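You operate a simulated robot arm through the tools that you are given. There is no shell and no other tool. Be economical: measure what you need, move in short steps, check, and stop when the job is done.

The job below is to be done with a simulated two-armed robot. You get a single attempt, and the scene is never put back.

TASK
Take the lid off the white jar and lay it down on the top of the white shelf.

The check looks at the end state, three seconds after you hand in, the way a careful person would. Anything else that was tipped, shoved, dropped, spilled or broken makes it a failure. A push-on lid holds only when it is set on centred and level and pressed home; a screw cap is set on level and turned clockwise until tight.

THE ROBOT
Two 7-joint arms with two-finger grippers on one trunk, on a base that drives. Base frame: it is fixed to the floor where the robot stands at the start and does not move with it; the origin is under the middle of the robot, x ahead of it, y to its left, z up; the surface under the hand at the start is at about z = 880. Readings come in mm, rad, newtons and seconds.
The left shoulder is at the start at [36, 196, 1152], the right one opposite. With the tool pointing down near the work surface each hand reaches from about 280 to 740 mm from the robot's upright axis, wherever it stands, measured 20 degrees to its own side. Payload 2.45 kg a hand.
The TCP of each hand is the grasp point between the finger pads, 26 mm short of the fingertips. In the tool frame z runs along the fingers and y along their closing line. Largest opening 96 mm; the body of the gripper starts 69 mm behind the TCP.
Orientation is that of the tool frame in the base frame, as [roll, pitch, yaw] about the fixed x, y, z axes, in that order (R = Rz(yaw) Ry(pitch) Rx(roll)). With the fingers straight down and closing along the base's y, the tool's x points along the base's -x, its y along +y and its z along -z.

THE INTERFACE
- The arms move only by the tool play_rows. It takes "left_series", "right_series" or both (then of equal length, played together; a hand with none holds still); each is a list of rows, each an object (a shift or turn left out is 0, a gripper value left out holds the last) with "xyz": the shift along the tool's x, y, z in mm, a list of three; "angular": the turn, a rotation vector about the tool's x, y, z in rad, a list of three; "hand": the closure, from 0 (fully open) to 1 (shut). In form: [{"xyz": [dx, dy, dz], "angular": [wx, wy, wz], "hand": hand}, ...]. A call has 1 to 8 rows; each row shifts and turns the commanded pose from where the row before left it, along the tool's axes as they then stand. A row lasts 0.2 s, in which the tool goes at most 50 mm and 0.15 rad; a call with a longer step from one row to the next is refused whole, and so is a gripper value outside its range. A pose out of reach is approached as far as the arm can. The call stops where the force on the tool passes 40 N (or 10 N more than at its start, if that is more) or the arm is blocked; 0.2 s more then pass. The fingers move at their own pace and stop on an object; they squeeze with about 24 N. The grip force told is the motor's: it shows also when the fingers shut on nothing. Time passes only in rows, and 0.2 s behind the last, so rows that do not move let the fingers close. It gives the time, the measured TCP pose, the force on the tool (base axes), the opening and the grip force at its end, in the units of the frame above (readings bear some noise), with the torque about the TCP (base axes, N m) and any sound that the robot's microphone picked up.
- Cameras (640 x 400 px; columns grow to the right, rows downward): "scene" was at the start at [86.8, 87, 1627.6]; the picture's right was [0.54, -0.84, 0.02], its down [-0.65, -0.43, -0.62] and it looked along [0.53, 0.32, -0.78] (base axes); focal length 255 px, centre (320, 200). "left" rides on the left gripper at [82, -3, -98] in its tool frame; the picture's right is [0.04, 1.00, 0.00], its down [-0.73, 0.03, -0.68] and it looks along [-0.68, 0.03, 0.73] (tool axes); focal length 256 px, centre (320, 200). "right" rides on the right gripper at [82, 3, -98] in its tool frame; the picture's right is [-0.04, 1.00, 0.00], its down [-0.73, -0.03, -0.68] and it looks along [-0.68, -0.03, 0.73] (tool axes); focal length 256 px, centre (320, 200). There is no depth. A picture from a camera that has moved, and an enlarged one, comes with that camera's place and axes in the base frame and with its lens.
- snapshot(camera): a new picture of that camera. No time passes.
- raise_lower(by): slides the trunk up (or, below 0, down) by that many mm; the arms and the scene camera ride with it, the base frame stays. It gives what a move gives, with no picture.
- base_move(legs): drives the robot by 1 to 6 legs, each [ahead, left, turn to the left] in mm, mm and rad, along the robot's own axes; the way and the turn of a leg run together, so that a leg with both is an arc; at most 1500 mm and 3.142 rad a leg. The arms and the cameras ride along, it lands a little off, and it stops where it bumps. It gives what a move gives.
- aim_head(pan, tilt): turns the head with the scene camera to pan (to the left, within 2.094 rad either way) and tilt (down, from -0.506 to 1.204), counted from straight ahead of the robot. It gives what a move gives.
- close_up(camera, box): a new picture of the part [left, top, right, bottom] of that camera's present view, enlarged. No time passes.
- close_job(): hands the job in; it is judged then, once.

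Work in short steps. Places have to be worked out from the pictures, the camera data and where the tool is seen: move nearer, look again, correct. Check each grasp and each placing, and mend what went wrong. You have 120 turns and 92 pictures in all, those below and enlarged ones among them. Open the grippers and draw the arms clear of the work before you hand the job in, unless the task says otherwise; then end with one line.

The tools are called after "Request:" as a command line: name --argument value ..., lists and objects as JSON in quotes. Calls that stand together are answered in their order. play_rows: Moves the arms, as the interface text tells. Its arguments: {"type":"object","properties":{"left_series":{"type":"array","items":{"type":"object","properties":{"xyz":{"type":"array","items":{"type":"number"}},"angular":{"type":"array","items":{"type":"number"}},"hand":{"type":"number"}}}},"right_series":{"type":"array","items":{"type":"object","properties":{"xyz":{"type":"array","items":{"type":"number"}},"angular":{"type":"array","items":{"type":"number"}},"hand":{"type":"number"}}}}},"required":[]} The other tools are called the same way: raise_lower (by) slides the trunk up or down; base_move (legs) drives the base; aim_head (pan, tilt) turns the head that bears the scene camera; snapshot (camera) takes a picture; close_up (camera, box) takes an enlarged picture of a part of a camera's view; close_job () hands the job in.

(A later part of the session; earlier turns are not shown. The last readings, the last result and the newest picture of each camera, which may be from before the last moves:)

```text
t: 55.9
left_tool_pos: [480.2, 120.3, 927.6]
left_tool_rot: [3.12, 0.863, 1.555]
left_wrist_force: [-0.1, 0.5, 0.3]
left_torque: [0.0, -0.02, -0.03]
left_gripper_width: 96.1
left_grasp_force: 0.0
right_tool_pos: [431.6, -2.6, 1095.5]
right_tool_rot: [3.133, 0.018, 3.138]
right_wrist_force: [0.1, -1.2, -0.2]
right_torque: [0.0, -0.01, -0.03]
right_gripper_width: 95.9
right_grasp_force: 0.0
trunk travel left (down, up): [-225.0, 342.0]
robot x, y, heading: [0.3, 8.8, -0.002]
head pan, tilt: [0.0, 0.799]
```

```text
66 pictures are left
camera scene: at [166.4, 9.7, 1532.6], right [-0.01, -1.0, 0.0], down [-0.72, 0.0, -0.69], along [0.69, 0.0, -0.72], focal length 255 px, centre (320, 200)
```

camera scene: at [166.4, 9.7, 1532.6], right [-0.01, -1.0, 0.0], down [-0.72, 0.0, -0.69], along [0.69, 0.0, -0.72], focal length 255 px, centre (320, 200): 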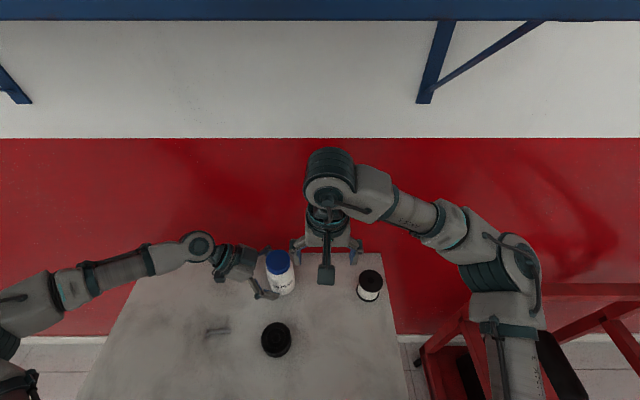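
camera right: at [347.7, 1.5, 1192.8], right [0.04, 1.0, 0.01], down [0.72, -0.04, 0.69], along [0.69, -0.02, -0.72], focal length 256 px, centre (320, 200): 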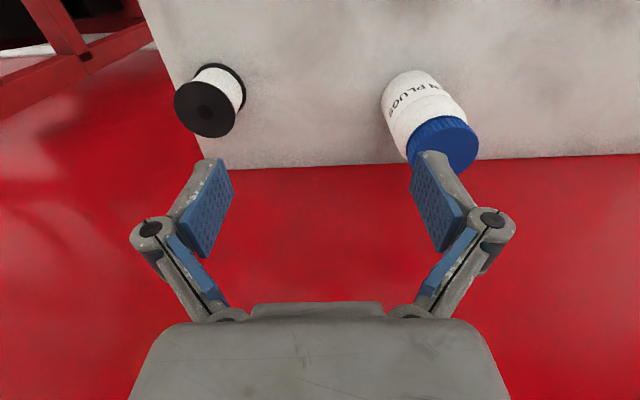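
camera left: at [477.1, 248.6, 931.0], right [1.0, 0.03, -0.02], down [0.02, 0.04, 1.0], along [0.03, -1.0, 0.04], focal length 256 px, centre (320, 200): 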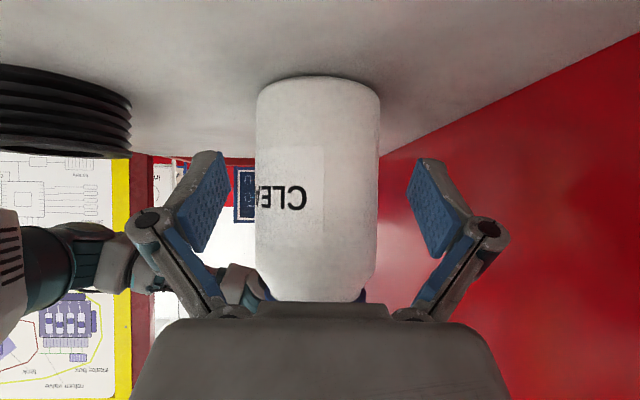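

Jar is centred between the left fingers (not yet closed). Now I yaw the right tool 60° so its camera bracket stays clear, and bring it over the cap, partly closed.

Request:
play_rows --right_series '[{"angular": [0, 0, -0.1496], "hand": 0.2}, {"angular": [0, 0, -0.1496]}, {"angular": [0, 0, -0.1496]}, {"angular": [0, 0, -0.1496]}, {"angular": [0, 0, -0.1496]}, {"angular": [0, 0, -0.1496]}, {"angular": [0, 0, -0.1496]}]'

Request:
play_rows --right_series '[{"xyz": [-24, 2.7, 0]}, {"xyz": [-24, 2.7, 0]}, {"xyz": [-24, 2.7, 0]}, {"xyz": [-24, 2.7, 0]}, {"xyz": [-24, 2.7, 0]}, {}, {}]'

Request:
play_rows --right_series '[{}, {}, {}, {}]'

Request:
snapshot --camera "right"

Request:
snapshot --camera "scene"

```text
t: 57.5
left_tool_pos: [479.3, 120.2, 928.0]
left_tool_rot: [3.118, 0.863, 1.555]
left_wrist_force: [0.4, -0.5, 0.0]
left_torque: [0.01, 0.0, 0.0]
left_gripper_width: 96.0
left_grasp_force: 0.1
right_tool_pos: [429.7, -2.9, 1095.1]
right_tool_rot: [-3.132, 0.017, -2.095]
right_wrist_force: [-0.8, 1.0, -0.6]
right_torque: [-0.03, 0.02, 0.01]
right_gripper_width: 76.8
right_grasp_force: 0.0
trunk travel left (down, up): [-225.0, 342.0]
robot x, y, heading: [-2.1, 6.8, -0.003]
head pan, tilt: [0.0, 0.799]
```

```text
t: 59.1
left_tool_pos: [480.2, 119.7, 929.3]
left_tool_rot: [3.118, 0.862, 1.555]
left_wrist_force: [0.1, 1.2, 0.3]
left_torque: [0.01, 0.03, -0.02]
left_gripper_width: 96.2
left_grasp_force: 0.0
right_tool_pos: [479.1, 106.5, 1098.1]
right_tool_rot: [-3.134, 0.017, -2.097]
right_wrist_force: [-0.4, 0.2, -0.3]
right_torque: [0.0, -0.01, -0.01]
right_gripper_width: 76.9
right_grasp_force: 0.0
trunk travel left (down, up): [-225.0, 342.0]
robot x, y, heading: [-0.0, 3.7, -0.005]
head pan, tilt: [0.0, 0.799]
```

```text
t: 60.1
left_tool_pos: [479.6, 120.4, 928.8]
left_tool_rot: [3.119, 0.866, 1.556]
left_wrist_force: [0.7, -0.6, -0.4]
left_torque: [0.04, 0.0, -0.01]
left_gripper_width: 96.0
left_grasp_force: 0.1
right_tool_pos: [479.0, 107.8, 1097.9]
right_tool_rot: [-3.134, 0.017, -2.097]
right_wrist_force: [0.2, 0.3, 0.4]
right_torque: [-0.01, -0.01, 0.02]
right_gripper_width: 76.6
right_grasp_force: 0.1
trunk travel left (down, up): [-225.0, 342.0]
robot x, y, heading: [-1.7, 5.1, -0.001]
head pan, tilt: [0.0, 0.799]
```

```text
65 pictures are left
camera right: at [433.6, 37.3, 1194.8], right [-0.84, 0.54, -0.01], down [0.38, 0.61, 0.69], along [0.38, 0.58, -0.72], focal length 256 px, centre (320, 200)
```

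right: 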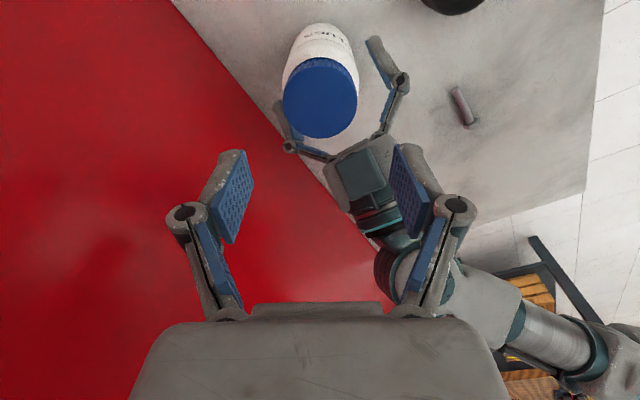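

```text
64 pictures are left
camera scene: at [166.4, 11.0, 1532.6], right [-0.01, -1.0, 0.0], down [-0.72, 0.0, -0.69], along [0.69, -0.01, -0.72], focal length 255 px, centre (320, 200)
```

scene: 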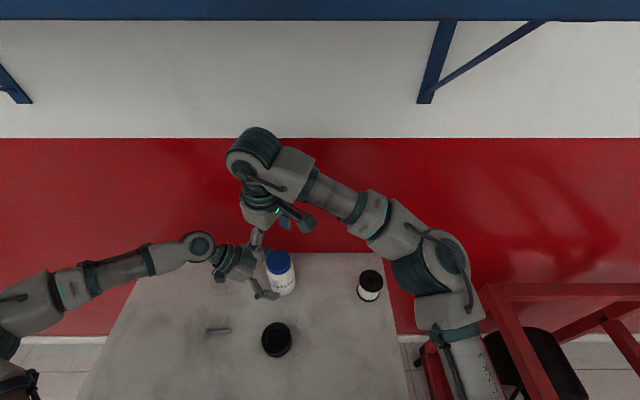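

From the right camera the cap centre is ≈(478,104), Ø≈57. I descend to 14 mm above the cap and look again.

Request:
play_rows --right_series '[{"xyz": [0.9, -0.5, 19]}, {"xyz": [0.9, -0.5, 19]}, {"xyz": [0.8, -0.5, 19]}, {}, {}]'

Request:
snapshot --camera "right"

Request:
close_up --camera "scene" --box '[200, 190, 360, 290]'

```text
t: 61.3
left_tool_pos: [480.4, 121.0, 928.4]
left_tool_rot: [3.119, 0.865, 1.554]
left_wrist_force: [0.0, 0.3, 0.1]
left_torque: [0.02, 0.01, -0.01]
left_gripper_width: 96.1
left_grasp_force: 0.0
right_tool_pos: [480.3, 104.3, 1039.6]
right_tool_rot: [-3.131, 0.018, -2.098]
right_wrist_force: [-0.2, -0.7, -0.2]
right_torque: [-0.01, -0.01, 0.0]
right_gripper_width: 77.0
right_grasp_force: 0.0
trunk travel left (down, up): [-225.0, 342.0]
robot x, y, heading: [-1.4, 5.8, -0.007]
head pan, tilt: [0.0, 0.799]
```

```text
63 pictures are left
camera right: at [435.5, 34.5, 1137.1], right [-0.84, 0.54, -0.01], down [0.38, 0.61, 0.69], along [0.38, 0.58, -0.72], focal length 256 px, centre (320, 200)
```

right: 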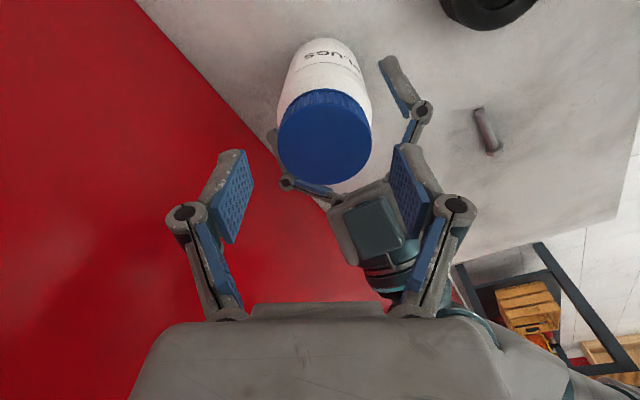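

```text
4.00 times, centred on (280, 240) of scene
camera zoom: at [166.6, 10.9, 1532.6], right [-0.01, -1.0, 0.0], down [-0.72, 0.0, -0.69], along [0.69, -0.01, -0.72], focal length 1019 px, centre (480, 40)
```

zoom: 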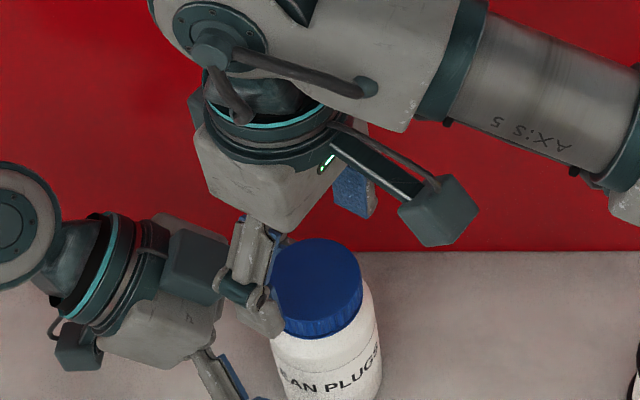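

Cap centre ≈(477.5,103) by the right camera, clearances to the left gripper look fine. I close the left hand on the jar body first.

Request:
play_rows --left_series '[{"hand": 0.2}, {"hand": 0.35}, {"hand": 0.5}, {"hand": 0.5}, {"hand": 0.5}]'

Request:
snapshot --camera "right"

Request:
snapshot --camera "left"

```text
t: 62.5
left_tool_pos: [480.0, 121.3, 929.1]
left_tool_rot: [3.118, 0.864, 1.556]
left_wrist_force: [-1.6, -0.5, 1.0]
left_torque: [0.01, -0.05, -0.02]
left_gripper_width: 65.1
left_grasp_force: 24.2
right_tool_pos: [479.5, 105.7, 1040.2]
right_tool_rot: [-3.132, 0.019, -2.097]
right_wrist_force: [0.0, 0.8, -0.6]
right_torque: [-0.04, -0.03, 0.0]
right_gripper_width: 77.1
right_grasp_force: 0.1
trunk travel left (down, up): [-225.0, 342.0]
robot x, y, heading: [1.4, 8.7, -0.012]
head pan, tilt: [0.0, 0.799]
```

```text
61 pictures are left
camera right: at [435.1, 34.7, 1137.4], right [-0.84, 0.54, -0.01], down [0.38, 0.61, 0.69], along [0.38, 0.58, -0.72], focal length 256 px, centre (320, 200)
```

right: 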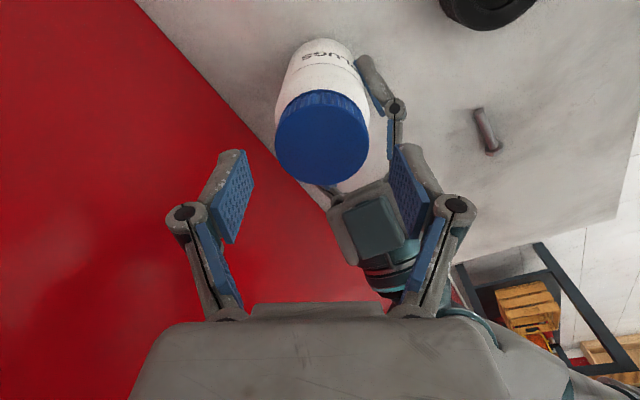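

```text
60 pictures are left
camera left: at [476.9, 248.7, 931.3], right [1.0, 0.03, -0.02], down [0.01, 0.04, 1.0], along [0.03, -1.0, 0.04], focal length 256 px, centre (320, 200)
```

left: 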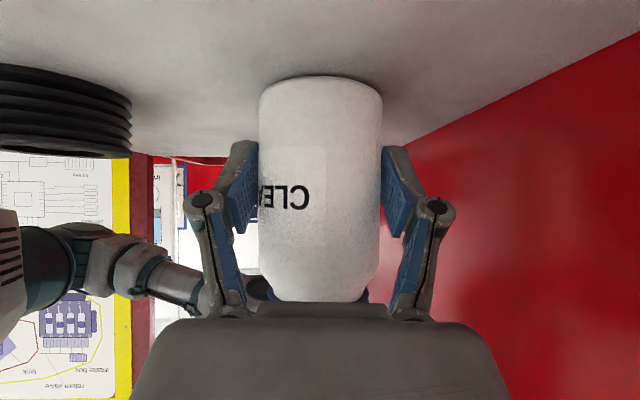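

Jar gripped (65 mm, 24 N). Now I lower the right fingers around the cap.

Request:
play_rows --right_series '[{"xyz": [1.4, 0, 8]}, {"xyz": [1.3, 0, 8]}, {"xyz": [0, 0, 6]}, {"xyz": [0, 0, 4]}, {}, {}]'

Request:
snapshot --camera "right"

Request:
close_up --camera "scene" --box '[200, 190, 360, 290]'

```text
t: 63.9
left_tool_pos: [479.8, 119.7, 929.2]
left_tool_rot: [3.12, 0.863, 1.555]
left_wrist_force: [-1.0, 0.4, 1.5]
left_torque: [-0.02, -0.04, -0.03]
left_gripper_width: 65.2
left_grasp_force: 24.2
right_tool_pos: [480.2, 102.5, 1013.7]
right_tool_rot: [-3.129, 0.018, -2.099]
right_wrist_force: [-0.2, 0.2, -0.3]
right_torque: [0.02, 0.0, 0.01]
right_gripper_width: 76.7
right_grasp_force: 0.0
trunk travel left (down, up): [-225.0, 342.0]
robot x, y, heading: [-2.5, 8.7, -0.003]
head pan, tilt: [0.0, 0.799]
```

```text
59 pictures are left
camera right: at [433.9, 32.2, 1110.8], right [-0.84, 0.54, -0.01], down [0.38, 0.61, 0.69], along [0.38, 0.58, -0.72], focal length 256 px, centre (320, 200)
```

right: 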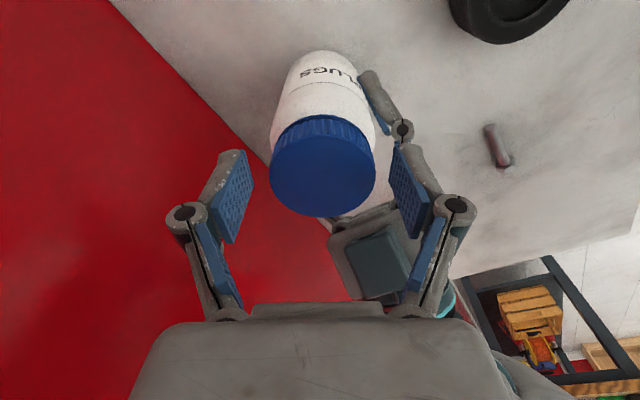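

```text
4.00 times, centred on (280, 240) of scene
camera zoom: at [166.0, 10.9, 1532.7], right [-0.01, -1.0, 0.0], down [-0.72, 0.0, -0.69], along [0.69, -0.01, -0.72], focal length 1019 px, centre (480, 40)
```

zoom: 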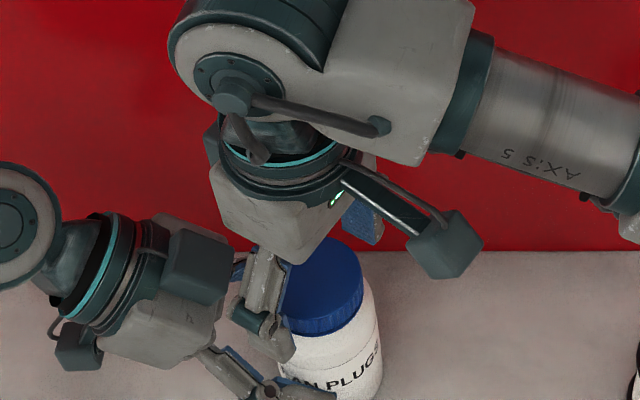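

The cap is centred between the right fingertips, about 15 mm deep. I close the right hand on it.

Request:
play_rows --right_series '[{"hand": 0.3}, {"hand": 0.4}, {"hand": 0.5}, {"hand": 0.6}, {"hand": 0.6}]'

Request:
snapshot --camera "right"

```text
t: 65.1
left_tool_pos: [480.5, 120.0, 928.1]
left_tool_rot: [3.119, 0.864, 1.553]
left_wrist_force: [8.2, -5.2, -1.0]
left_torque: [0.21, 0.47, -0.01]
left_gripper_width: 65.4
left_grasp_force: 24.2
right_tool_pos: [478.8, 103.5, 1013.3]
right_tool_rot: [-3.134, 0.016, -2.096]
right_wrist_force: [-7.7, 5.9, 3.9]
right_torque: [0.18, 0.29, 0.1]
right_gripper_width: 53.7
right_grasp_force: 23.8
trunk travel left (down, up): [-225.0, 342.0]
robot x, y, heading: [3.4, 9.6, -0.008]
head pan, tilt: [0.0, 0.799]
```

```text
57 pictures are left
camera right: at [433.5, 32.4, 1111.1], right [-0.84, 0.54, -0.01], down [0.38, 0.61, 0.69], along [0.38, 0.58, -0.72], focal length 256 px, centre (320, 200)
```

right: 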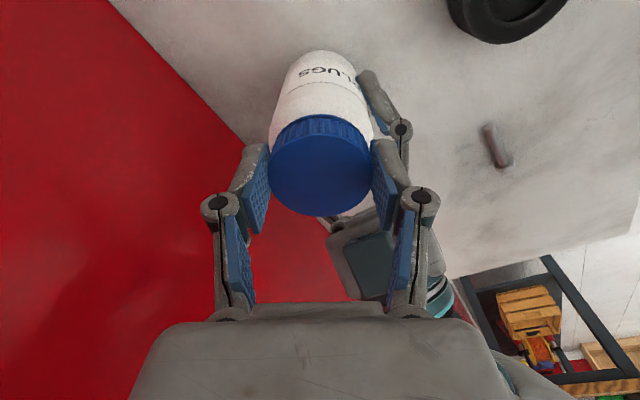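

Cap gripped at 53.7 mm. I begin turning counter-clockwise (tool −z), watching torque.

Request:
play_rows --right_series '[{"angular": [0, 0, -0.12]}, {"angular": [0, 0, -0.12]}, {"angular": [0, 0, -0.12]}]'

Request:
snapshot --camera "right"

```text
t: 65.9
left_tool_pos: [480.7, 121.3, 928.0]
left_tool_rot: [3.118, 0.864, 1.554]
left_wrist_force: [10.1, -5.3, -0.7]
left_torque: [0.12, 0.45, 0.12]
left_gripper_width: 64.8
left_grasp_force: 23.7
right_tool_pos: [479.8, 102.8, 1013.8]
right_tool_rot: [-3.13, 0.016, -1.916]
right_wrist_force: [-9.9, 4.5, 4.5]
right_torque: [0.2, 0.32, 0.03]
right_gripper_width: 53.9
right_grasp_force: 23.2
right hand out of reach, approached as far as the arm can: row 2, 3
trunk travel left (down, up): [-225.0, 342.0]
robot x, y, heading: [-1.8, 6.3, -0.005]
head pan, tilt: [0.0, 0.799]
```

```text
56 pictures are left
camera right: at [447.1, 25.5, 1111.3], right [-0.93, 0.38, -0.01], down [0.27, 0.67, 0.69], along [0.27, 0.64, -0.72], focal length 256 px, centre (320, 200)
```

right: 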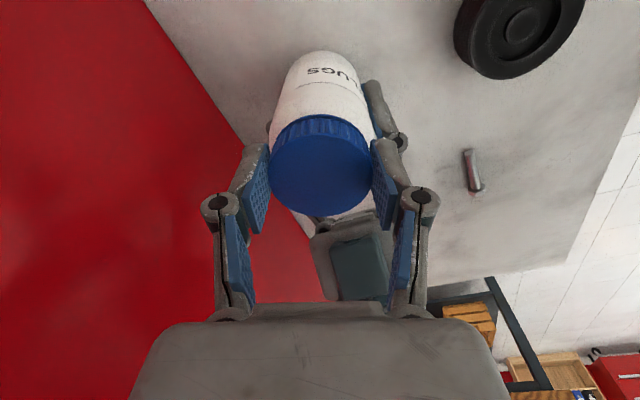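

The wrist roll limit stops me at yaw≈−1.92. The other side has room: strokes from yaw ≈50° to 130° also clear the left gripper. I release, rise and turn the wrist back clockwise.

Request:
play_rows --right_series '[{"hand": 0.2}, {"hand": 0.2}, {"xyz": [0, 0, -20]}, {"xyz": [0, 0, -20]}, {"xyz": [0, 0, -20]}, {"angular": [0, 0, 0.14]}, {"angular": [0, 0, 0.14]}, {"angular": [0, 0, 0.14]}]'

Request:
play_rows --right_series '[{"angular": [0, 0, 0.145]}, {"angular": [0, 0, 0.145]}, {"angular": [0, 0, 0.145]}, {"angular": [0, 0, 0.145]}, {"angular": [0, 0, 0.145]}, {"angular": [0, 0, 0.145]}, {"angular": [0, 0, 0.145]}, {"angular": [0, 0, 0.145]}]'

Request:
snapshot --camera "right"

Request:
snapshot --camera "scene"

```text
t: 67.7
left_tool_pos: [480.2, 121.0, 927.6]
left_tool_rot: [3.12, 0.864, 1.554]
left_wrist_force: [-0.8, 0.4, 1.9]
left_torque: [-0.06, 0.04, -0.04]
left_gripper_width: 64.9
left_grasp_force: 23.8
right_tool_pos: [474.1, 102.1, 1073.1]
right_tool_rot: [-3.135, 0.019, -2.34]
right_wrist_force: [0.6, -0.1, 0.3]
right_torque: [0.02, -0.04, 0.0]
right_gripper_width: 76.7
right_grasp_force: 0.0
right hand out of reach, approached as far as the arm can: row 5
trunk travel left (down, up): [-225.0, 342.0]
robot x, y, heading: [-6.1, 7.9, -0.0]
head pan, tilt: [0.0, 0.799]
```

```text
t: 69.5
left_tool_pos: [479.4, 121.3, 927.7]
left_tool_rot: [3.118, 0.864, 1.555]
left_wrist_force: [0.0, 0.9, 2.7]
left_torque: [-0.03, 0.1, -0.05]
left_gripper_width: 65.3
left_grasp_force: 23.8
right_tool_pos: [475.1, 101.6, 1072.8]
right_tool_rot: [3.126, 0.013, 2.78]
right_wrist_force: [0.1, 0.7, -1.2]
right_torque: [0.03, 0.0, 0.02]
right_gripper_width: 77.0
right_grasp_force: 0.0
trunk travel left (down, up): [-225.0, 342.0]
robot x, y, heading: [-0.9, 8.1, -0.002]
head pan, tilt: [0.0, 0.799]
```

```text
55 pictures are left
camera right: at [398.0, 131.8, 1171.0], right [0.39, 0.92, 0.02], down [0.66, -0.29, 0.69], along [0.64, -0.26, -0.73], focal length 256 px, centre (320, 200)
```

right: 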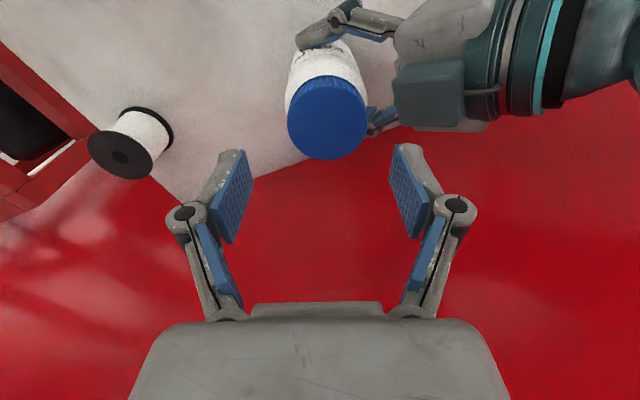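

```text
54 pictures are left
camera scene: at [166.0, 11.2, 1532.7], right [-0.01, -1.0, 0.0], down [-0.72, 0.0, -0.69], along [0.69, -0.01, -0.72], focal length 255 px, centre (320, 200)
```

scene: 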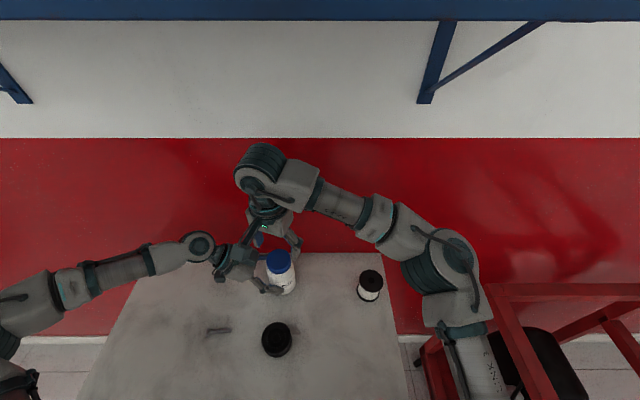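

Clear so far. I continue clockwise to yaw ≈50°.

Request:
play_rows --right_series '[{"angular": [0, 0, 0.1364]}, {"angular": [0, 0, 0.1364]}, {"angular": [0, 0, 0.1364]}, {"angular": [0, 0, 0.1364]}, {"angular": [0, 0, 0.1364]}, {"angular": [0, 0, 0.1364]}, {"angular": [0, 0, 0.1364]}]'

Request:
play_rows --right_series '[{"angular": [0, 0, 0.1364]}, {"angular": [0, 0, 0.1364]}, {"angular": [0, 0, 0.1364]}, {"angular": [0, 0, 0.1364]}, {"angular": [0, 0, 0.1364]}, {"angular": [0, 0, 0.1364]}, {"angular": [0, 0, 0.1364]}, {}]'

Request:
snapshot --camera "right"

Request:
close_up --camera "scene" --box '[180, 130, 380, 310]'

```text
t: 71.1
left_tool_pos: [480.3, 120.5, 927.8]
left_tool_rot: [3.12, 0.864, 1.556]
left_wrist_force: [-1.0, 0.6, 1.6]
left_torque: [-0.02, 0.09, -0.04]
left_gripper_width: 65.2
left_grasp_force: 24.0
right_tool_pos: [474.6, 100.1, 1073.6]
right_tool_rot: [3.122, -0.004, 1.828]
right_wrist_force: [-0.8, -0.8, 0.6]
right_torque: [0.03, -0.01, 0.02]
right_gripper_width: 76.9
right_grasp_force: 0.1
trunk travel left (down, up): [-225.0, 342.0]
robot x, y, heading: [-5.1, 8.9, -0.008]
head pan, tilt: [0.0, 0.799]
```

```text
t: 72.9
left_tool_pos: [479.0, 120.2, 928.2]
left_tool_rot: [3.12, 0.864, 1.554]
left_wrist_force: [-1.3, 1.4, 2.9]
left_torque: [-0.05, 0.03, -0.01]
left_gripper_width: 64.8
left_grasp_force: 23.9
right_tool_pos: [474.4, 102.6, 1073.4]
right_tool_rot: [3.134, -0.019, 0.872]
right_wrist_force: [-0.1, -0.1, 0.3]
right_torque: [0.0, -0.04, 0.0]
right_gripper_width: 77.1
right_grasp_force: 0.1
trunk travel left (down, up): [-225.0, 342.0]
robot x, y, heading: [-0.7, 9.3, -0.006]
head pan, tilt: [0.0, 0.799]
```

```text
53 pictures are left
camera right: at [527.8, 160.5, 1173.4], right [0.74, -0.67, 0.01], down [-0.51, -0.55, 0.67], along [-0.44, -0.5, -0.75], focal length 256 px, centre (320, 200)
```

right: 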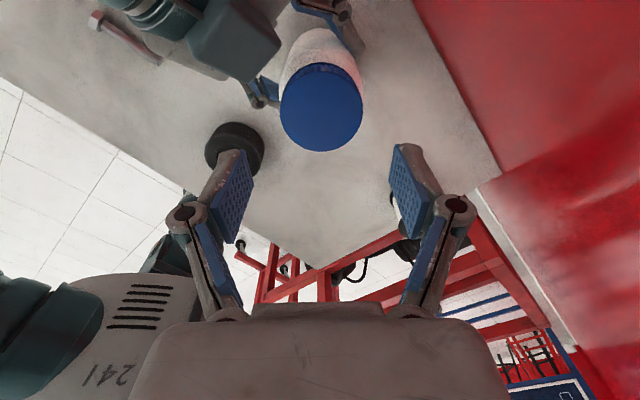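

```text
2.22 times, centred on (280, 220) of scene
camera zoom: at [166.0, 10.9, 1532.7], right [-0.01, -1.0, 0.0], down [-0.72, 0.0, -0.69], along [0.69, -0.01, -0.72], focal length 566 px, centre (409, 156)
```

zoom: 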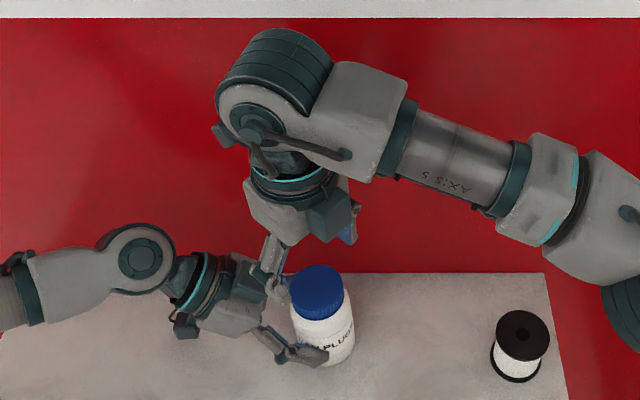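

Yaw now 50°. Averaging the views from opposite sides, the cap axis is ≈(480,105). I descend partly and check.

Request:
play_rows --right_series '[{"xyz": [1.5, 0.8, 12]}, {"xyz": [1.4, 0.8, 12]}, {"xyz": [1.4, 0.7, 12]}, {}, {}]'

Request:
snapshot --camera "right"

Request:
close_up --camera "scene" --box '[200, 190, 360, 290]'

```text
t: 74.1
left_tool_pos: [480.1, 119.7, 928.1]
left_tool_rot: [3.119, 0.864, 1.555]
left_wrist_force: [-0.7, 0.4, 2.8]
left_torque: [-0.04, 0.09, 0.01]
left_gripper_width: 64.8
left_grasp_force: 24.1
right_tool_pos: [479.3, 104.1, 1037.6]
right_tool_rot: [3.135, -0.018, 0.871]
right_wrist_force: [-0.2, -0.1, -0.5]
right_torque: [0.0, 0.01, 0.01]
right_gripper_width: 76.7
right_grasp_force: 0.0
trunk travel left (down, up): [-225.0, 342.0]
robot x, y, heading: [-2.4, 12.8, -0.006]
head pan, tilt: [0.0, 0.799]
```

```text
51 pictures are left
camera right: at [533.0, 162.3, 1137.5], right [0.74, -0.67, 0.01], down [-0.51, -0.55, 0.67], along [-0.44, -0.5, -0.75], focal length 256 px, centre (320, 200)
```

right: 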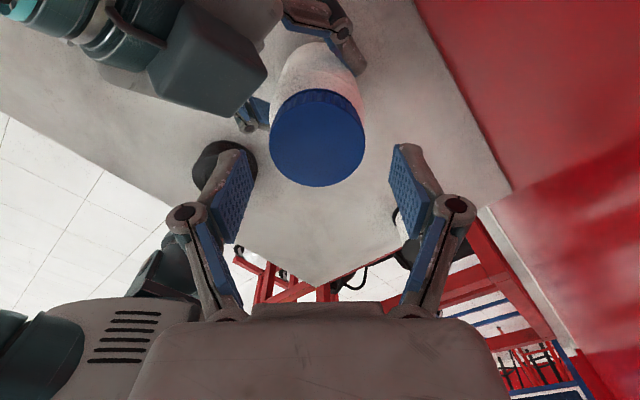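

```text
4.00 times, centred on (280, 240) of scene
camera zoom: at [166.1, 10.9, 1532.6], right [-0.01, -1.0, 0.0], down [-0.72, 0.0, -0.69], along [0.69, -0.01, -0.72], focal length 1019 px, centre (480, 40)
```

zoom: 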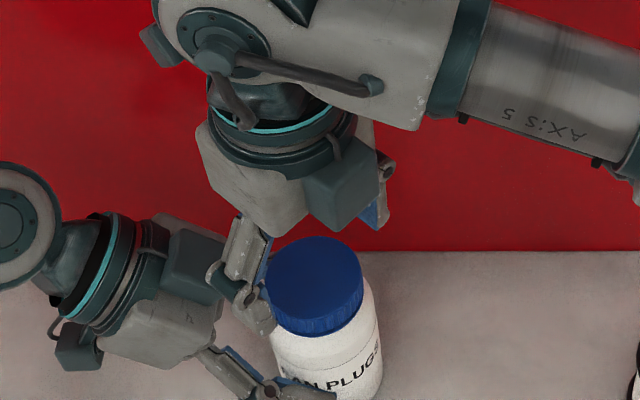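

Cap is centred within 2 mm. I lower to grasp height and close.

Request:
play_rows --right_series '[{"xyz": [0, -0.6, 8]}, {"xyz": [0, -0.6, 8]}, {"xyz": [0, 0, 8]}, {}, {"hand": 0.3}, {"hand": 0.4}, {"hand": 0.5}, {"hand": 0.6}]'

Request:
play_rows --right_series '[{"hand": 0.6}]'

Request:
close_up --camera "right" --box '[160, 50, 480, 250]'

```text
t: 75.9
left_tool_pos: [480.9, 120.4, 928.9]
left_tool_rot: [3.12, 0.865, 1.554]
left_wrist_force: [3.7, -5.3, -0.2]
left_torque: [0.23, 0.37, 0.02]
left_gripper_width: 64.8
left_grasp_force: 24.2
right_tool_pos: [479.2, 105.2, 1012.4]
right_tool_rot: [3.133, -0.02, 0.874]
right_wrist_force: [-5.3, 5.2, 1.8]
right_torque: [0.13, 0.14, 0.02]
right_gripper_width: 53.6
right_grasp_force: 23.9
trunk travel left (down, up): [-225.0, 342.0]
robot x, y, heading: [-2.7, 6.0, -0.006]
head pan, tilt: [0.0, 0.799]
```

```text
t: 76.3
left_tool_pos: [480.3, 120.6, 928.1]
left_tool_rot: [3.119, 0.865, 1.554]
left_wrist_force: [5.8, -5.4, -0.4]
left_torque: [0.23, 0.45, 0.06]
left_gripper_width: 65.2
left_grasp_force: 24.0
right_tool_pos: [480.3, 104.7, 1013.4]
right_tool_rot: [3.134, -0.018, 0.874]
right_wrist_force: [-5.7, 5.9, 2.8]
right_torque: [0.19, 0.23, -0.02]
right_gripper_width: 53.8
right_grasp_force: 23.8
trunk travel left (down, up): [-225.0, 342.0]
robot x, y, heading: [-1.3, 9.6, -0.007]
head pan, tilt: [0.0, 0.799]
```

```text
2.00 times, centred on (320, 150) of right
camera zoom: at [532.6, 163.5, 1113.4], right [0.74, -0.67, 0.01], down [-0.5, -0.55, 0.67], along [-0.44, -0.5, -0.75], focal length 512 px, centre (320, 300)
```

zoom: 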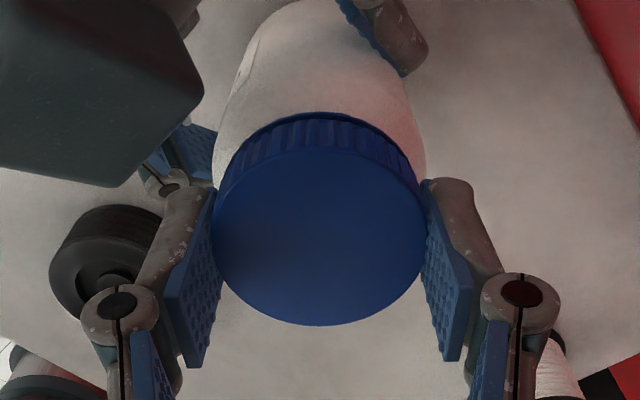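

Firm grip. I turn counter-clockwise in the free range, first 0.36 rad.

Request:
play_rows --right_series '[{"angular": [0, 0, -0.12]}, {"angular": [0, 0, -0.12]}, {"angular": [0, 0, -0.12]}]'

Request:
close_up --camera "right" --box '[160, 50, 480, 250]'

```text
t: 77.1
left_tool_pos: [480.9, 120.9, 929.2]
left_tool_rot: [3.119, 0.864, 1.555]
left_wrist_force: [6.5, -3.3, 0.2]
left_torque: [-0.22, -0.06, 0.08]
left_gripper_width: 65.1
left_grasp_force: 23.9
right_tool_pos: [479.1, 104.1, 1013.3]
right_tool_rot: [3.129, -0.015, 1.235]
right_wrist_force: [-5.4, 3.4, 1.8]
right_torque: [0.39, 0.49, 0.03]
right_gripper_width: 53.6
right_grasp_force: 24.0
trunk travel left (down, up): [-225.0, 342.0]
robot x, y, heading: [-4.6, 7.6, -0.007]
head pan, tilt: [0.0, 0.799]
```

```text
2.00 times, centred on (320, 150) of right
camera zoom: at [508.1, 178.9, 1113.4], right [0.93, -0.37, 0.01], down [-0.28, -0.69, 0.67], along [-0.24, -0.62, -0.74], focal length 512 px, centre (320, 300)
```

zoom: 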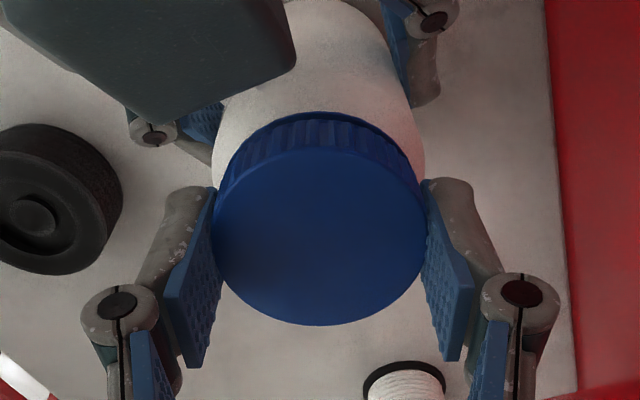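

The cap turns with the gripper and there's little torque, so it is unscrewing. I continue to yaw ≈130°.

Request:
play_rows --right_series '[{"angular": [0, 0, -0.13]}, {"angular": [0, 0, -0.13]}, {"angular": [0, 0, -0.13]}, {"angular": [0, 0, -0.13]}, {"angular": [0, 0, -0.13]}, {"angular": [0, 0, -0.13]}, {"angular": [0, 0, -0.13]}]'

Request:
snapshot --camera "right"

Request:
close_up --camera "scene" --box '[200, 190, 360, 290]'

```text
t: 78.7
left_tool_pos: [479.7, 121.4, 928.3]
left_tool_rot: [3.121, 0.865, 1.554]
left_wrist_force: [-3.6, -0.1, 0.7]
left_torque: [-0.03, -0.65, -0.1]
left_gripper_width: 65.1
left_grasp_force: 24.2
right_tool_pos: [479.2, 105.6, 1013.5]
right_tool_rot: [3.122, 0.001, 2.145]
right_wrist_force: [8.3, 1.4, 7.7]
right_torque: [0.21, -0.03, -0.02]
right_gripper_width: 53.9
right_grasp_force: 23.6
trunk travel left (down, up): [-225.0, 342.0]
robot x, y, heading: [-0.7, 8.4, -0.011]
head pan, tilt: [0.0, 0.799]
```

```text
47 pictures are left
camera right: at [436.4, 173.4, 1112.3], right [0.86, 0.51, 0.02], down [0.36, -0.64, 0.68], along [0.36, -0.58, -0.73], focal length 256 px, centre (320, 200)
```

right: 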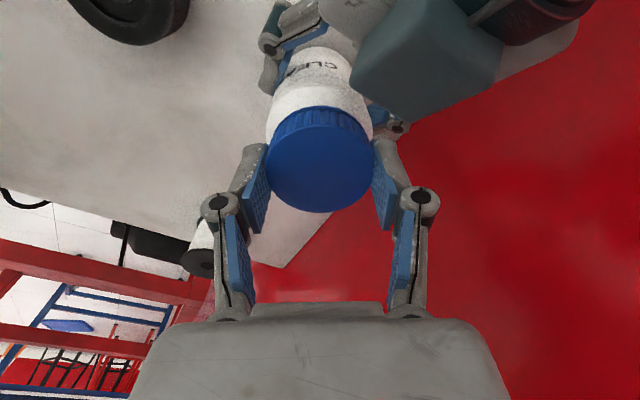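

```text
4.00 times, centred on (280, 240) of scene
camera zoom: at [166.0, 11.0, 1532.8], right [-0.01, -1.0, 0.0], down [-0.72, 0.0, -0.69], along [0.69, -0.01, -0.72], focal length 1019 px, centre (480, 40)
```

zoom: 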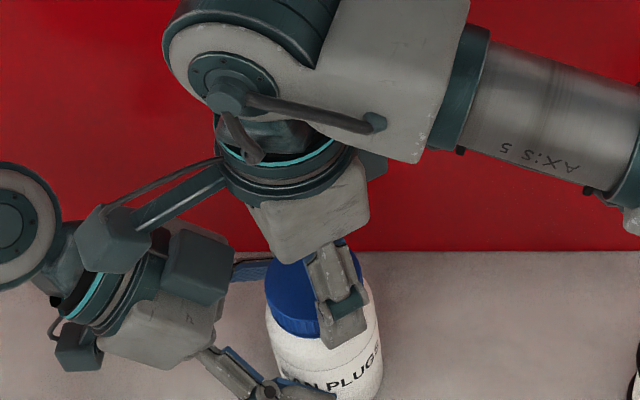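

Upward force appeared, consistent with the cap rising on a thread. I open in place (10 mm clearance), turn back clockwise to yaw ≈50°, and regrip.

Request:
play_rows --right_series '[{"hand": 0.22}, {"hand": 0.22}, {"angular": [0, 0, 0.13]}, {"angular": [0, 0, 0.13]}, {"angular": [0, 0, 0.13]}, {"angular": [0, 0, 0.13]}, {"angular": [0, 0, 0.13]}, {"angular": [0, 0, 0.13]}]'

Request:
play_rows --right_series '[{"angular": [0, 0, 0.13]}, {"angular": [0, 0, 0.13]}, {"angular": [0, 0, 0.13]}, {"angular": [0, 0, 0.13]}, {}]'

Request:
close_up --camera "right" --box '[160, 50, 480, 250]'

Request:
close_up --camera "scene" --box '[240, 235, 320, 285]'

```text
t: 80.5
left_tool_pos: [479.5, 120.3, 928.0]
left_tool_rot: [3.118, 0.864, 1.556]
left_wrist_force: [0.1, 0.6, 1.8]
left_torque: [0.01, 0.13, -0.02]
left_gripper_width: 65.1
left_grasp_force: 23.6
right_tool_pos: [479.9, 105.4, 1013.1]
right_tool_rot: [3.127, -0.015, 1.36]
right_wrist_force: [-0.4, 0.9, -0.6]
right_torque: [0.01, -0.02, -0.03]
right_gripper_width: 74.7
right_grasp_force: 0.1
trunk travel left (down, up): [-225.0, 342.0]
robot x, y, heading: [-5.6, 9.8, -0.004]
head pan, tilt: [0.0, 0.799]
```

```text
t: 81.7
left_tool_pos: [480.0, 120.9, 928.3]
left_tool_rot: [3.119, 0.864, 1.555]
left_wrist_force: [-1.2, -0.5, 0.8]
left_torque: [-0.04, 0.14, 0.0]
left_gripper_width: 65.1
left_grasp_force: 24.2
right_tool_pos: [479.5, 104.8, 1012.2]
right_tool_rot: [3.136, -0.019, 0.843]
right_wrist_force: [-0.3, 0.2, 0.0]
right_torque: [0.01, -0.01, -0.01]
right_gripper_width: 75.2
right_grasp_force: 0.1
trunk travel left (down, up): [-225.0, 342.0]
robot x, y, heading: [-4.7, 10.6, -0.006]
head pan, tilt: [0.0, 0.799]
```

```text
2.00 times, centred on (320, 150) of right
camera zoom: at [534.4, 161.8, 1113.8], right [0.72, -0.7, 0.01], down [-0.52, -0.53, 0.67], along [-0.46, -0.48, -0.75], focal length 512 px, centre (320, 300)
```

zoom: 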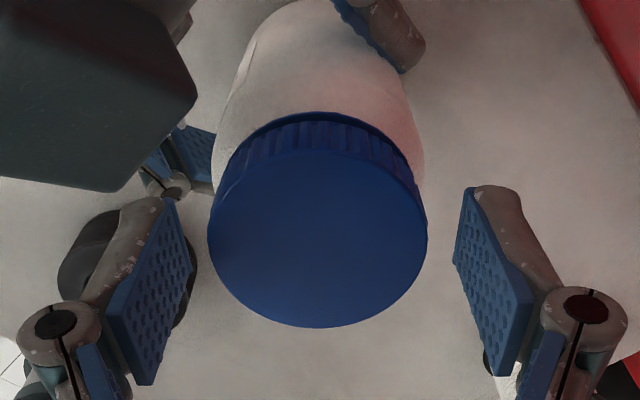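

```text
8.00 times, centred on (280, 260) of scene
camera zoom: at [166.2, 10.7, 1532.6], right [-0.01, -1.0, 0.0], down [-0.72, 0.0, -0.69], along [0.69, -0.01, -0.72], focal length 2038 px, centre (640, -280)
```

zoom: 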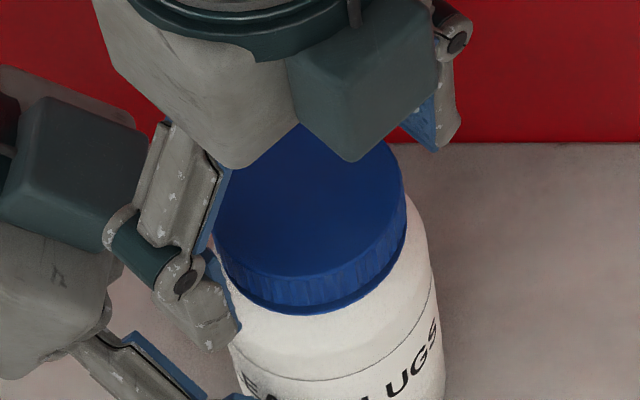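

The cap appears slightly larger/higher (risen ≈2 mm). I regrip and make another stroke, rising a little with it.

Request:
play_rows --right_series '[{"xyz": [0, 0, -1], "hand": 0.35}, {"hand": 0.5}, {"hand": 0.6}, {"hand": 0.6}, {"hand": 0.6}]'

Request:
play_rows --right_series '[{"xyz": [0, 0, -0.1], "angular": [0, 0, -0.13]}, {"xyz": [0, 0, -0.1], "angular": [0, 0, -0.13]}, {"xyz": [0, 0, -0.1], "angular": [0, 0, -0.13]}, {"xyz": [0, 0, -0.1], "angular": [0, 0, -0.13]}, {"xyz": [0, 0, -0.1], "angular": [0, 0, -0.13]}, {"xyz": [0, 0, -0.1], "angular": [0, 0, -0.13]}, {"xyz": [0, 0, -0.1], "angular": [0, 0, -0.13]}, {"xyz": [0, 0, -0.1], "angular": [0, 0, -0.13]}]'

Request:
play_rows --right_series '[{"xyz": [0, 0, -0.1], "angular": [0, 0, -0.13]}, {"xyz": [0, 0, -0.1], "angular": [0, 0, -0.13]}]'

Request:
close_up --camera "scene" --box '[240, 235, 320, 285]'

```text
t: 82.9
left_tool_pos: [480.7, 119.7, 928.9]
left_tool_rot: [3.119, 0.864, 1.556]
left_wrist_force: [4.1, -2.3, -0.4]
left_torque: [0.13, 0.24, 0.1]
left_gripper_width: 65.1
left_grasp_force: 24.2
right_tool_pos: [478.7, 104.3, 1015.5]
right_tool_rot: [3.136, -0.017, 0.844]
right_wrist_force: [-3.5, 2.1, 2.6]
right_torque: [0.07, 0.1, 0.04]
right_gripper_width: 53.9
right_grasp_force: 24.0
trunk travel left (down, up): [-225.0, 342.0]
robot x, y, heading: [-2.3, 9.0, -0.004]
head pan, tilt: [0.0, 0.799]
```

```text
t: 84.7
left_tool_pos: [479.3, 121.9, 928.7]
left_tool_rot: [3.119, 0.864, 1.553]
left_wrist_force: [-3.3, 1.4, 0.0]
left_torque: [-0.06, -0.69, -0.06]
left_gripper_width: 65.0
left_grasp_force: 24.2
right_tool_pos: [480.7, 105.3, 1015.1]
right_tool_rot: [3.121, -0.003, 1.885]
right_wrist_force: [5.8, -0.1, 3.6]
right_torque: [0.14, 0.25, -0.05]
right_gripper_width: 53.9
right_grasp_force: 24.1
trunk travel left (down, up): [-225.0, 342.0]
robot x, y, heading: [-0.5, 7.8, -0.006]
head pan, tilt: [0.0, 0.799]
```

```text
t: 85.3
left_tool_pos: [480.0, 120.5, 928.2]
left_tool_rot: [3.121, 0.866, 1.556]
left_wrist_force: [-9.1, -1.1, 1.3]
left_torque: [0.12, -0.59, -0.14]
left_gripper_width: 65.3
left_grasp_force: 23.8
right_tool_pos: [479.7, 104.9, 1015.0]
right_tool_rot: [3.121, 0.001, 2.146]
right_wrist_force: [10.9, 2.1, 3.8]
right_torque: [0.17, -0.25, -0.01]
right_gripper_width: 54.0
right_grasp_force: 24.5
trunk travel left (down, up): [-225.0, 342.0]
robot x, y, heading: [-1.0, 9.2, -0.008]
head pan, tilt: [0.0, 0.799]
```

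```text
8.00 times, centred on (280, 260) of scene
camera zoom: at [166.1, 11.2, 1532.7], right [-0.01, -1.0, 0.0], down [-0.72, 0.0, -0.69], along [0.69, -0.01, -0.72], focal length 2038 px, centre (640, -280)
```

zoom: 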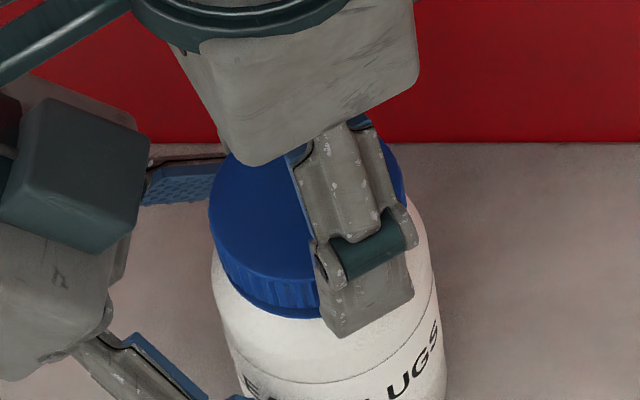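

Total ≈2.7 rad so far. A gentle 2 mm lift tells me whether the thread is already free.

Request:
play_rows --right_series '[{"xyz": [0, 0, -1]}, {"xyz": [0, 0, -1]}, {}]'

```text
t: 86.1
left_tool_pos: [480.2, 119.5, 928.3]
left_tool_rot: [3.122, 0.864, 1.555]
left_wrist_force: [-12.5, -1.8, 5.6]
left_torque: [0.01, -0.34, -0.2]
left_gripper_width: 65.2
left_grasp_force: 23.5
right_tool_pos: [478.3, 104.5, 1016.3]
right_tool_rot: [3.122, 0.003, 2.143]
right_wrist_force: [11.1, 2.4, -6.8]
right_torque: [0.13, -0.69, -0.02]
right_gripper_width: 53.7
right_grasp_force: 23.9
trunk travel left (down, up): [-225.0, 342.0]
robot x, y, heading: [-3.5, 6.6, -0.003]
head pan, tilt: [0.0, 0.799]
```

Pull of ~7 N is resisted: still threaded. Another stroke.

Request:
play_rows --right_series '[{"xyz": [0, 0, 1], "hand": 0.22}, {"hand": 0.22}, {"angular": [0, 0, 0.13]}, {"angular": [0, 0, 0.13]}, {"angular": [0, 0, 0.13]}, {"angular": [0, 0, 0.13]}, {"angular": [0, 0, 0.13]}, {"angular": [0, 0, 0.13]}]'

Request:
play_rows --right_series '[{"angular": [0, 0, 0.13]}, {"angular": [0, 0, 0.13]}, {"angular": [0, 0, 0.13]}, {"angular": [0, 0, 0.13]}, {"angular": [0, 0, 0.1]}, {}]'

Request:
close_up --camera "right" --box '[160, 50, 480, 250]'

Request:
play_rows --right_series '[{"hand": 0.35}, {"hand": 0.5}, {"hand": 0.6}, {"hand": 0.6}, {"hand": 0.6}]'

Request:
play_rows --right_series '[{"xyz": [0, 0, -0.1], "angular": [0, 0, -0.13]}, {"xyz": [0, 0, -0.1], "angular": [0, 0, -0.13]}, {"xyz": [0, 0, -0.1], "angular": [0, 0, -0.13]}, {"xyz": [0, 0, -0.1], "angular": [0, 0, -0.13]}, {"xyz": [0, 0, -0.1], "angular": [0, 0, -0.13]}, {"xyz": [0, 0, -0.1], "angular": [0, 0, -0.13]}, {"xyz": [0, 0, -0.1], "angular": [0, 0, -0.13]}, {"xyz": [0, 0, -0.1], "angular": [0, 0, -0.13]}]'

Request:
play_rows --right_series '[{"xyz": [0, 0, -0.1], "angular": [0, 0, -0.13]}, {"xyz": [0, 0, -0.1], "angular": [0, 0, -0.13]}, {"angular": [0, 0, -0.1]}]'

Request:
play_rows --right_series '[{"xyz": [0, 0, -1]}, {"xyz": [0, 0, -1]}, {}]'

Request:
close_up --camera "scene" --box '[240, 235, 320, 285]'

```text
t: 87.9
left_tool_pos: [480.5, 119.9, 928.6]
left_tool_rot: [3.118, 0.863, 1.556]
left_wrist_force: [1.2, 0.9, 0.9]
left_torque: [0.0, 0.02, 0.02]
left_gripper_width: 65.0
left_grasp_force: 24.2
right_tool_pos: [480.0, 104.4, 1016.9]
right_tool_rot: [3.127, -0.012, 1.361]
right_wrist_force: [-0.2, -0.3, -0.6]
right_torque: [-0.01, 0.02, -0.01]
right_gripper_width: 74.9
right_grasp_force: 0.1
trunk travel left (down, up): [-225.0, 342.0]
robot x, y, heading: [-1.3, 6.2, -0.007]
head pan, tilt: [0.0, 0.799]
```

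```text
t: 89.3
left_tool_pos: [478.8, 120.2, 929.8]
left_tool_rot: [3.118, 0.863, 1.556]
left_wrist_force: [0.7, 0.5, 1.3]
left_torque: [-0.01, 0.02, -0.03]
left_gripper_width: 65.1
left_grasp_force: 23.9
right_tool_pos: [479.8, 104.8, 1015.8]
right_tool_rot: [3.136, -0.02, 0.742]
right_wrist_force: [-1.4, -0.1, 0.3]
right_torque: [-0.01, -0.02, -0.01]
right_gripper_width: 74.9
right_grasp_force: 0.0
trunk travel left (down, up): [-225.0, 342.0]
robot x, y, heading: [-1.3, 6.3, -0.004]
head pan, tilt: [0.0, 0.799]
```

```text
2.00 times, centred on (320, 150) of right
camera zoom: at [540.0, 155.8, 1116.6], right [0.65, -0.76, 0.0], down [-0.57, -0.48, 0.67], along [-0.51, -0.43, -0.75], focal length 512 px, centre (320, 300)
```

zoom: 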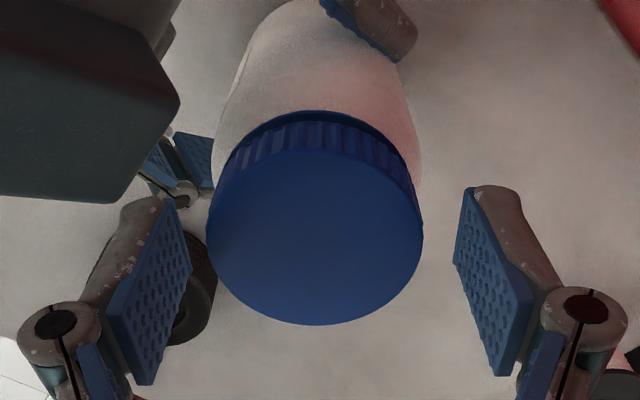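

```text
t: 90.5
left_tool_pos: [480.8, 120.8, 928.3]
left_tool_rot: [3.118, 0.864, 1.557]
left_wrist_force: [6.5, -9.8, -2.2]
left_torque: [0.46, 0.46, 0.12]
left_gripper_width: 65.2
left_grasp_force: 24.2
right_tool_pos: [479.3, 105.5, 1016.0]
right_tool_rot: [3.139, -0.021, 0.748]
right_wrist_force: [-7.5, 8.7, 4.8]
right_torque: [0.33, 0.28, 0.0]
right_gripper_width: 53.8
right_grasp_force: 23.9
trunk travel left (down, up): [-225.0, 342.0]
robot x, y, heading: [-3.1, 8.3, -0.002]
head pan, tilt: [0.0, 0.799]
```

```text
t: 92.3
left_tool_pos: [480.1, 121.1, 928.7]
left_tool_rot: [3.117, 0.863, 1.556]
left_wrist_force: [6.3, -10.6, -4.5]
left_torque: [0.42, 0.1, 0.1]
left_gripper_width: 65.2
left_grasp_force: 24.0
right_tool_pos: [480.0, 102.5, 1017.1]
right_tool_rot: [3.121, -0.005, 1.788]
right_wrist_force: [-6.5, 9.8, 5.4]
right_torque: [0.46, 0.5, 0.01]
right_gripper_width: 53.7
right_grasp_force: 23.8
trunk travel left (down, up): [-225.0, 342.0]
robot x, y, heading: [-2.2, 3.6, -0.007]
head pan, tilt: [0.0, 0.799]
```

```text
t: 93.1
left_tool_pos: [479.6, 120.4, 928.2]
left_tool_rot: [3.119, 0.865, 1.555]
left_wrist_force: [4.1, -7.8, -3.4]
left_torque: [0.36, 0.09, 0.12]
left_gripper_width: 65.0
left_grasp_force: 24.1
right_tool_pos: [480.2, 103.8, 1017.1]
right_tool_rot: [3.122, 0.0, 2.143]
right_wrist_force: [-4.4, 6.7, 7.0]
right_torque: [0.32, 0.24, 0.0]
right_gripper_width: 53.8
right_grasp_force: 23.7
trunk travel left (down, up): [-225.0, 342.0]
robot x, y, heading: [-1.7, 6.5, -0.006]
head pan, tilt: [0.0, 0.799]
```

```text
t: 93.9
left_tool_pos: [480.6, 119.8, 928.6]
left_tool_rot: [3.119, 0.863, 1.555]
left_wrist_force: [-2.2, -3.0, 2.3]
left_torque: [0.14, -0.12, -0.02]
left_gripper_width: 65.1
left_grasp_force: 24.5
right_tool_pos: [479.8, 104.2, 1020.5]
right_tool_rot: [3.121, 0.002, 2.143]
right_wrist_force: [1.9, 3.2, -5.1]
right_torque: [0.06, -0.02, 0.0]
right_gripper_width: 53.6
right_grasp_force: 24.0
trunk travel left (down, up): [-225.0, 342.0]
robot x, y, heading: [-2.2, 8.0, -0.004]
head pan, tilt: [0.0, 0.799]
```

```text
8.00 times, centred on (280, 260) of scene
camera zoom: at [166.7, 10.9, 1532.5], right [-0.01, -1.0, 0.0], down [-0.72, 0.0, -0.69], along [0.69, -0.01, -0.72], focal length 2038 px, centre (640, -280)
```

zoom: 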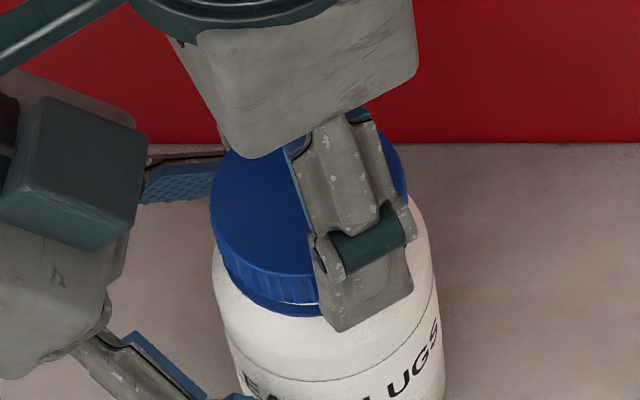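

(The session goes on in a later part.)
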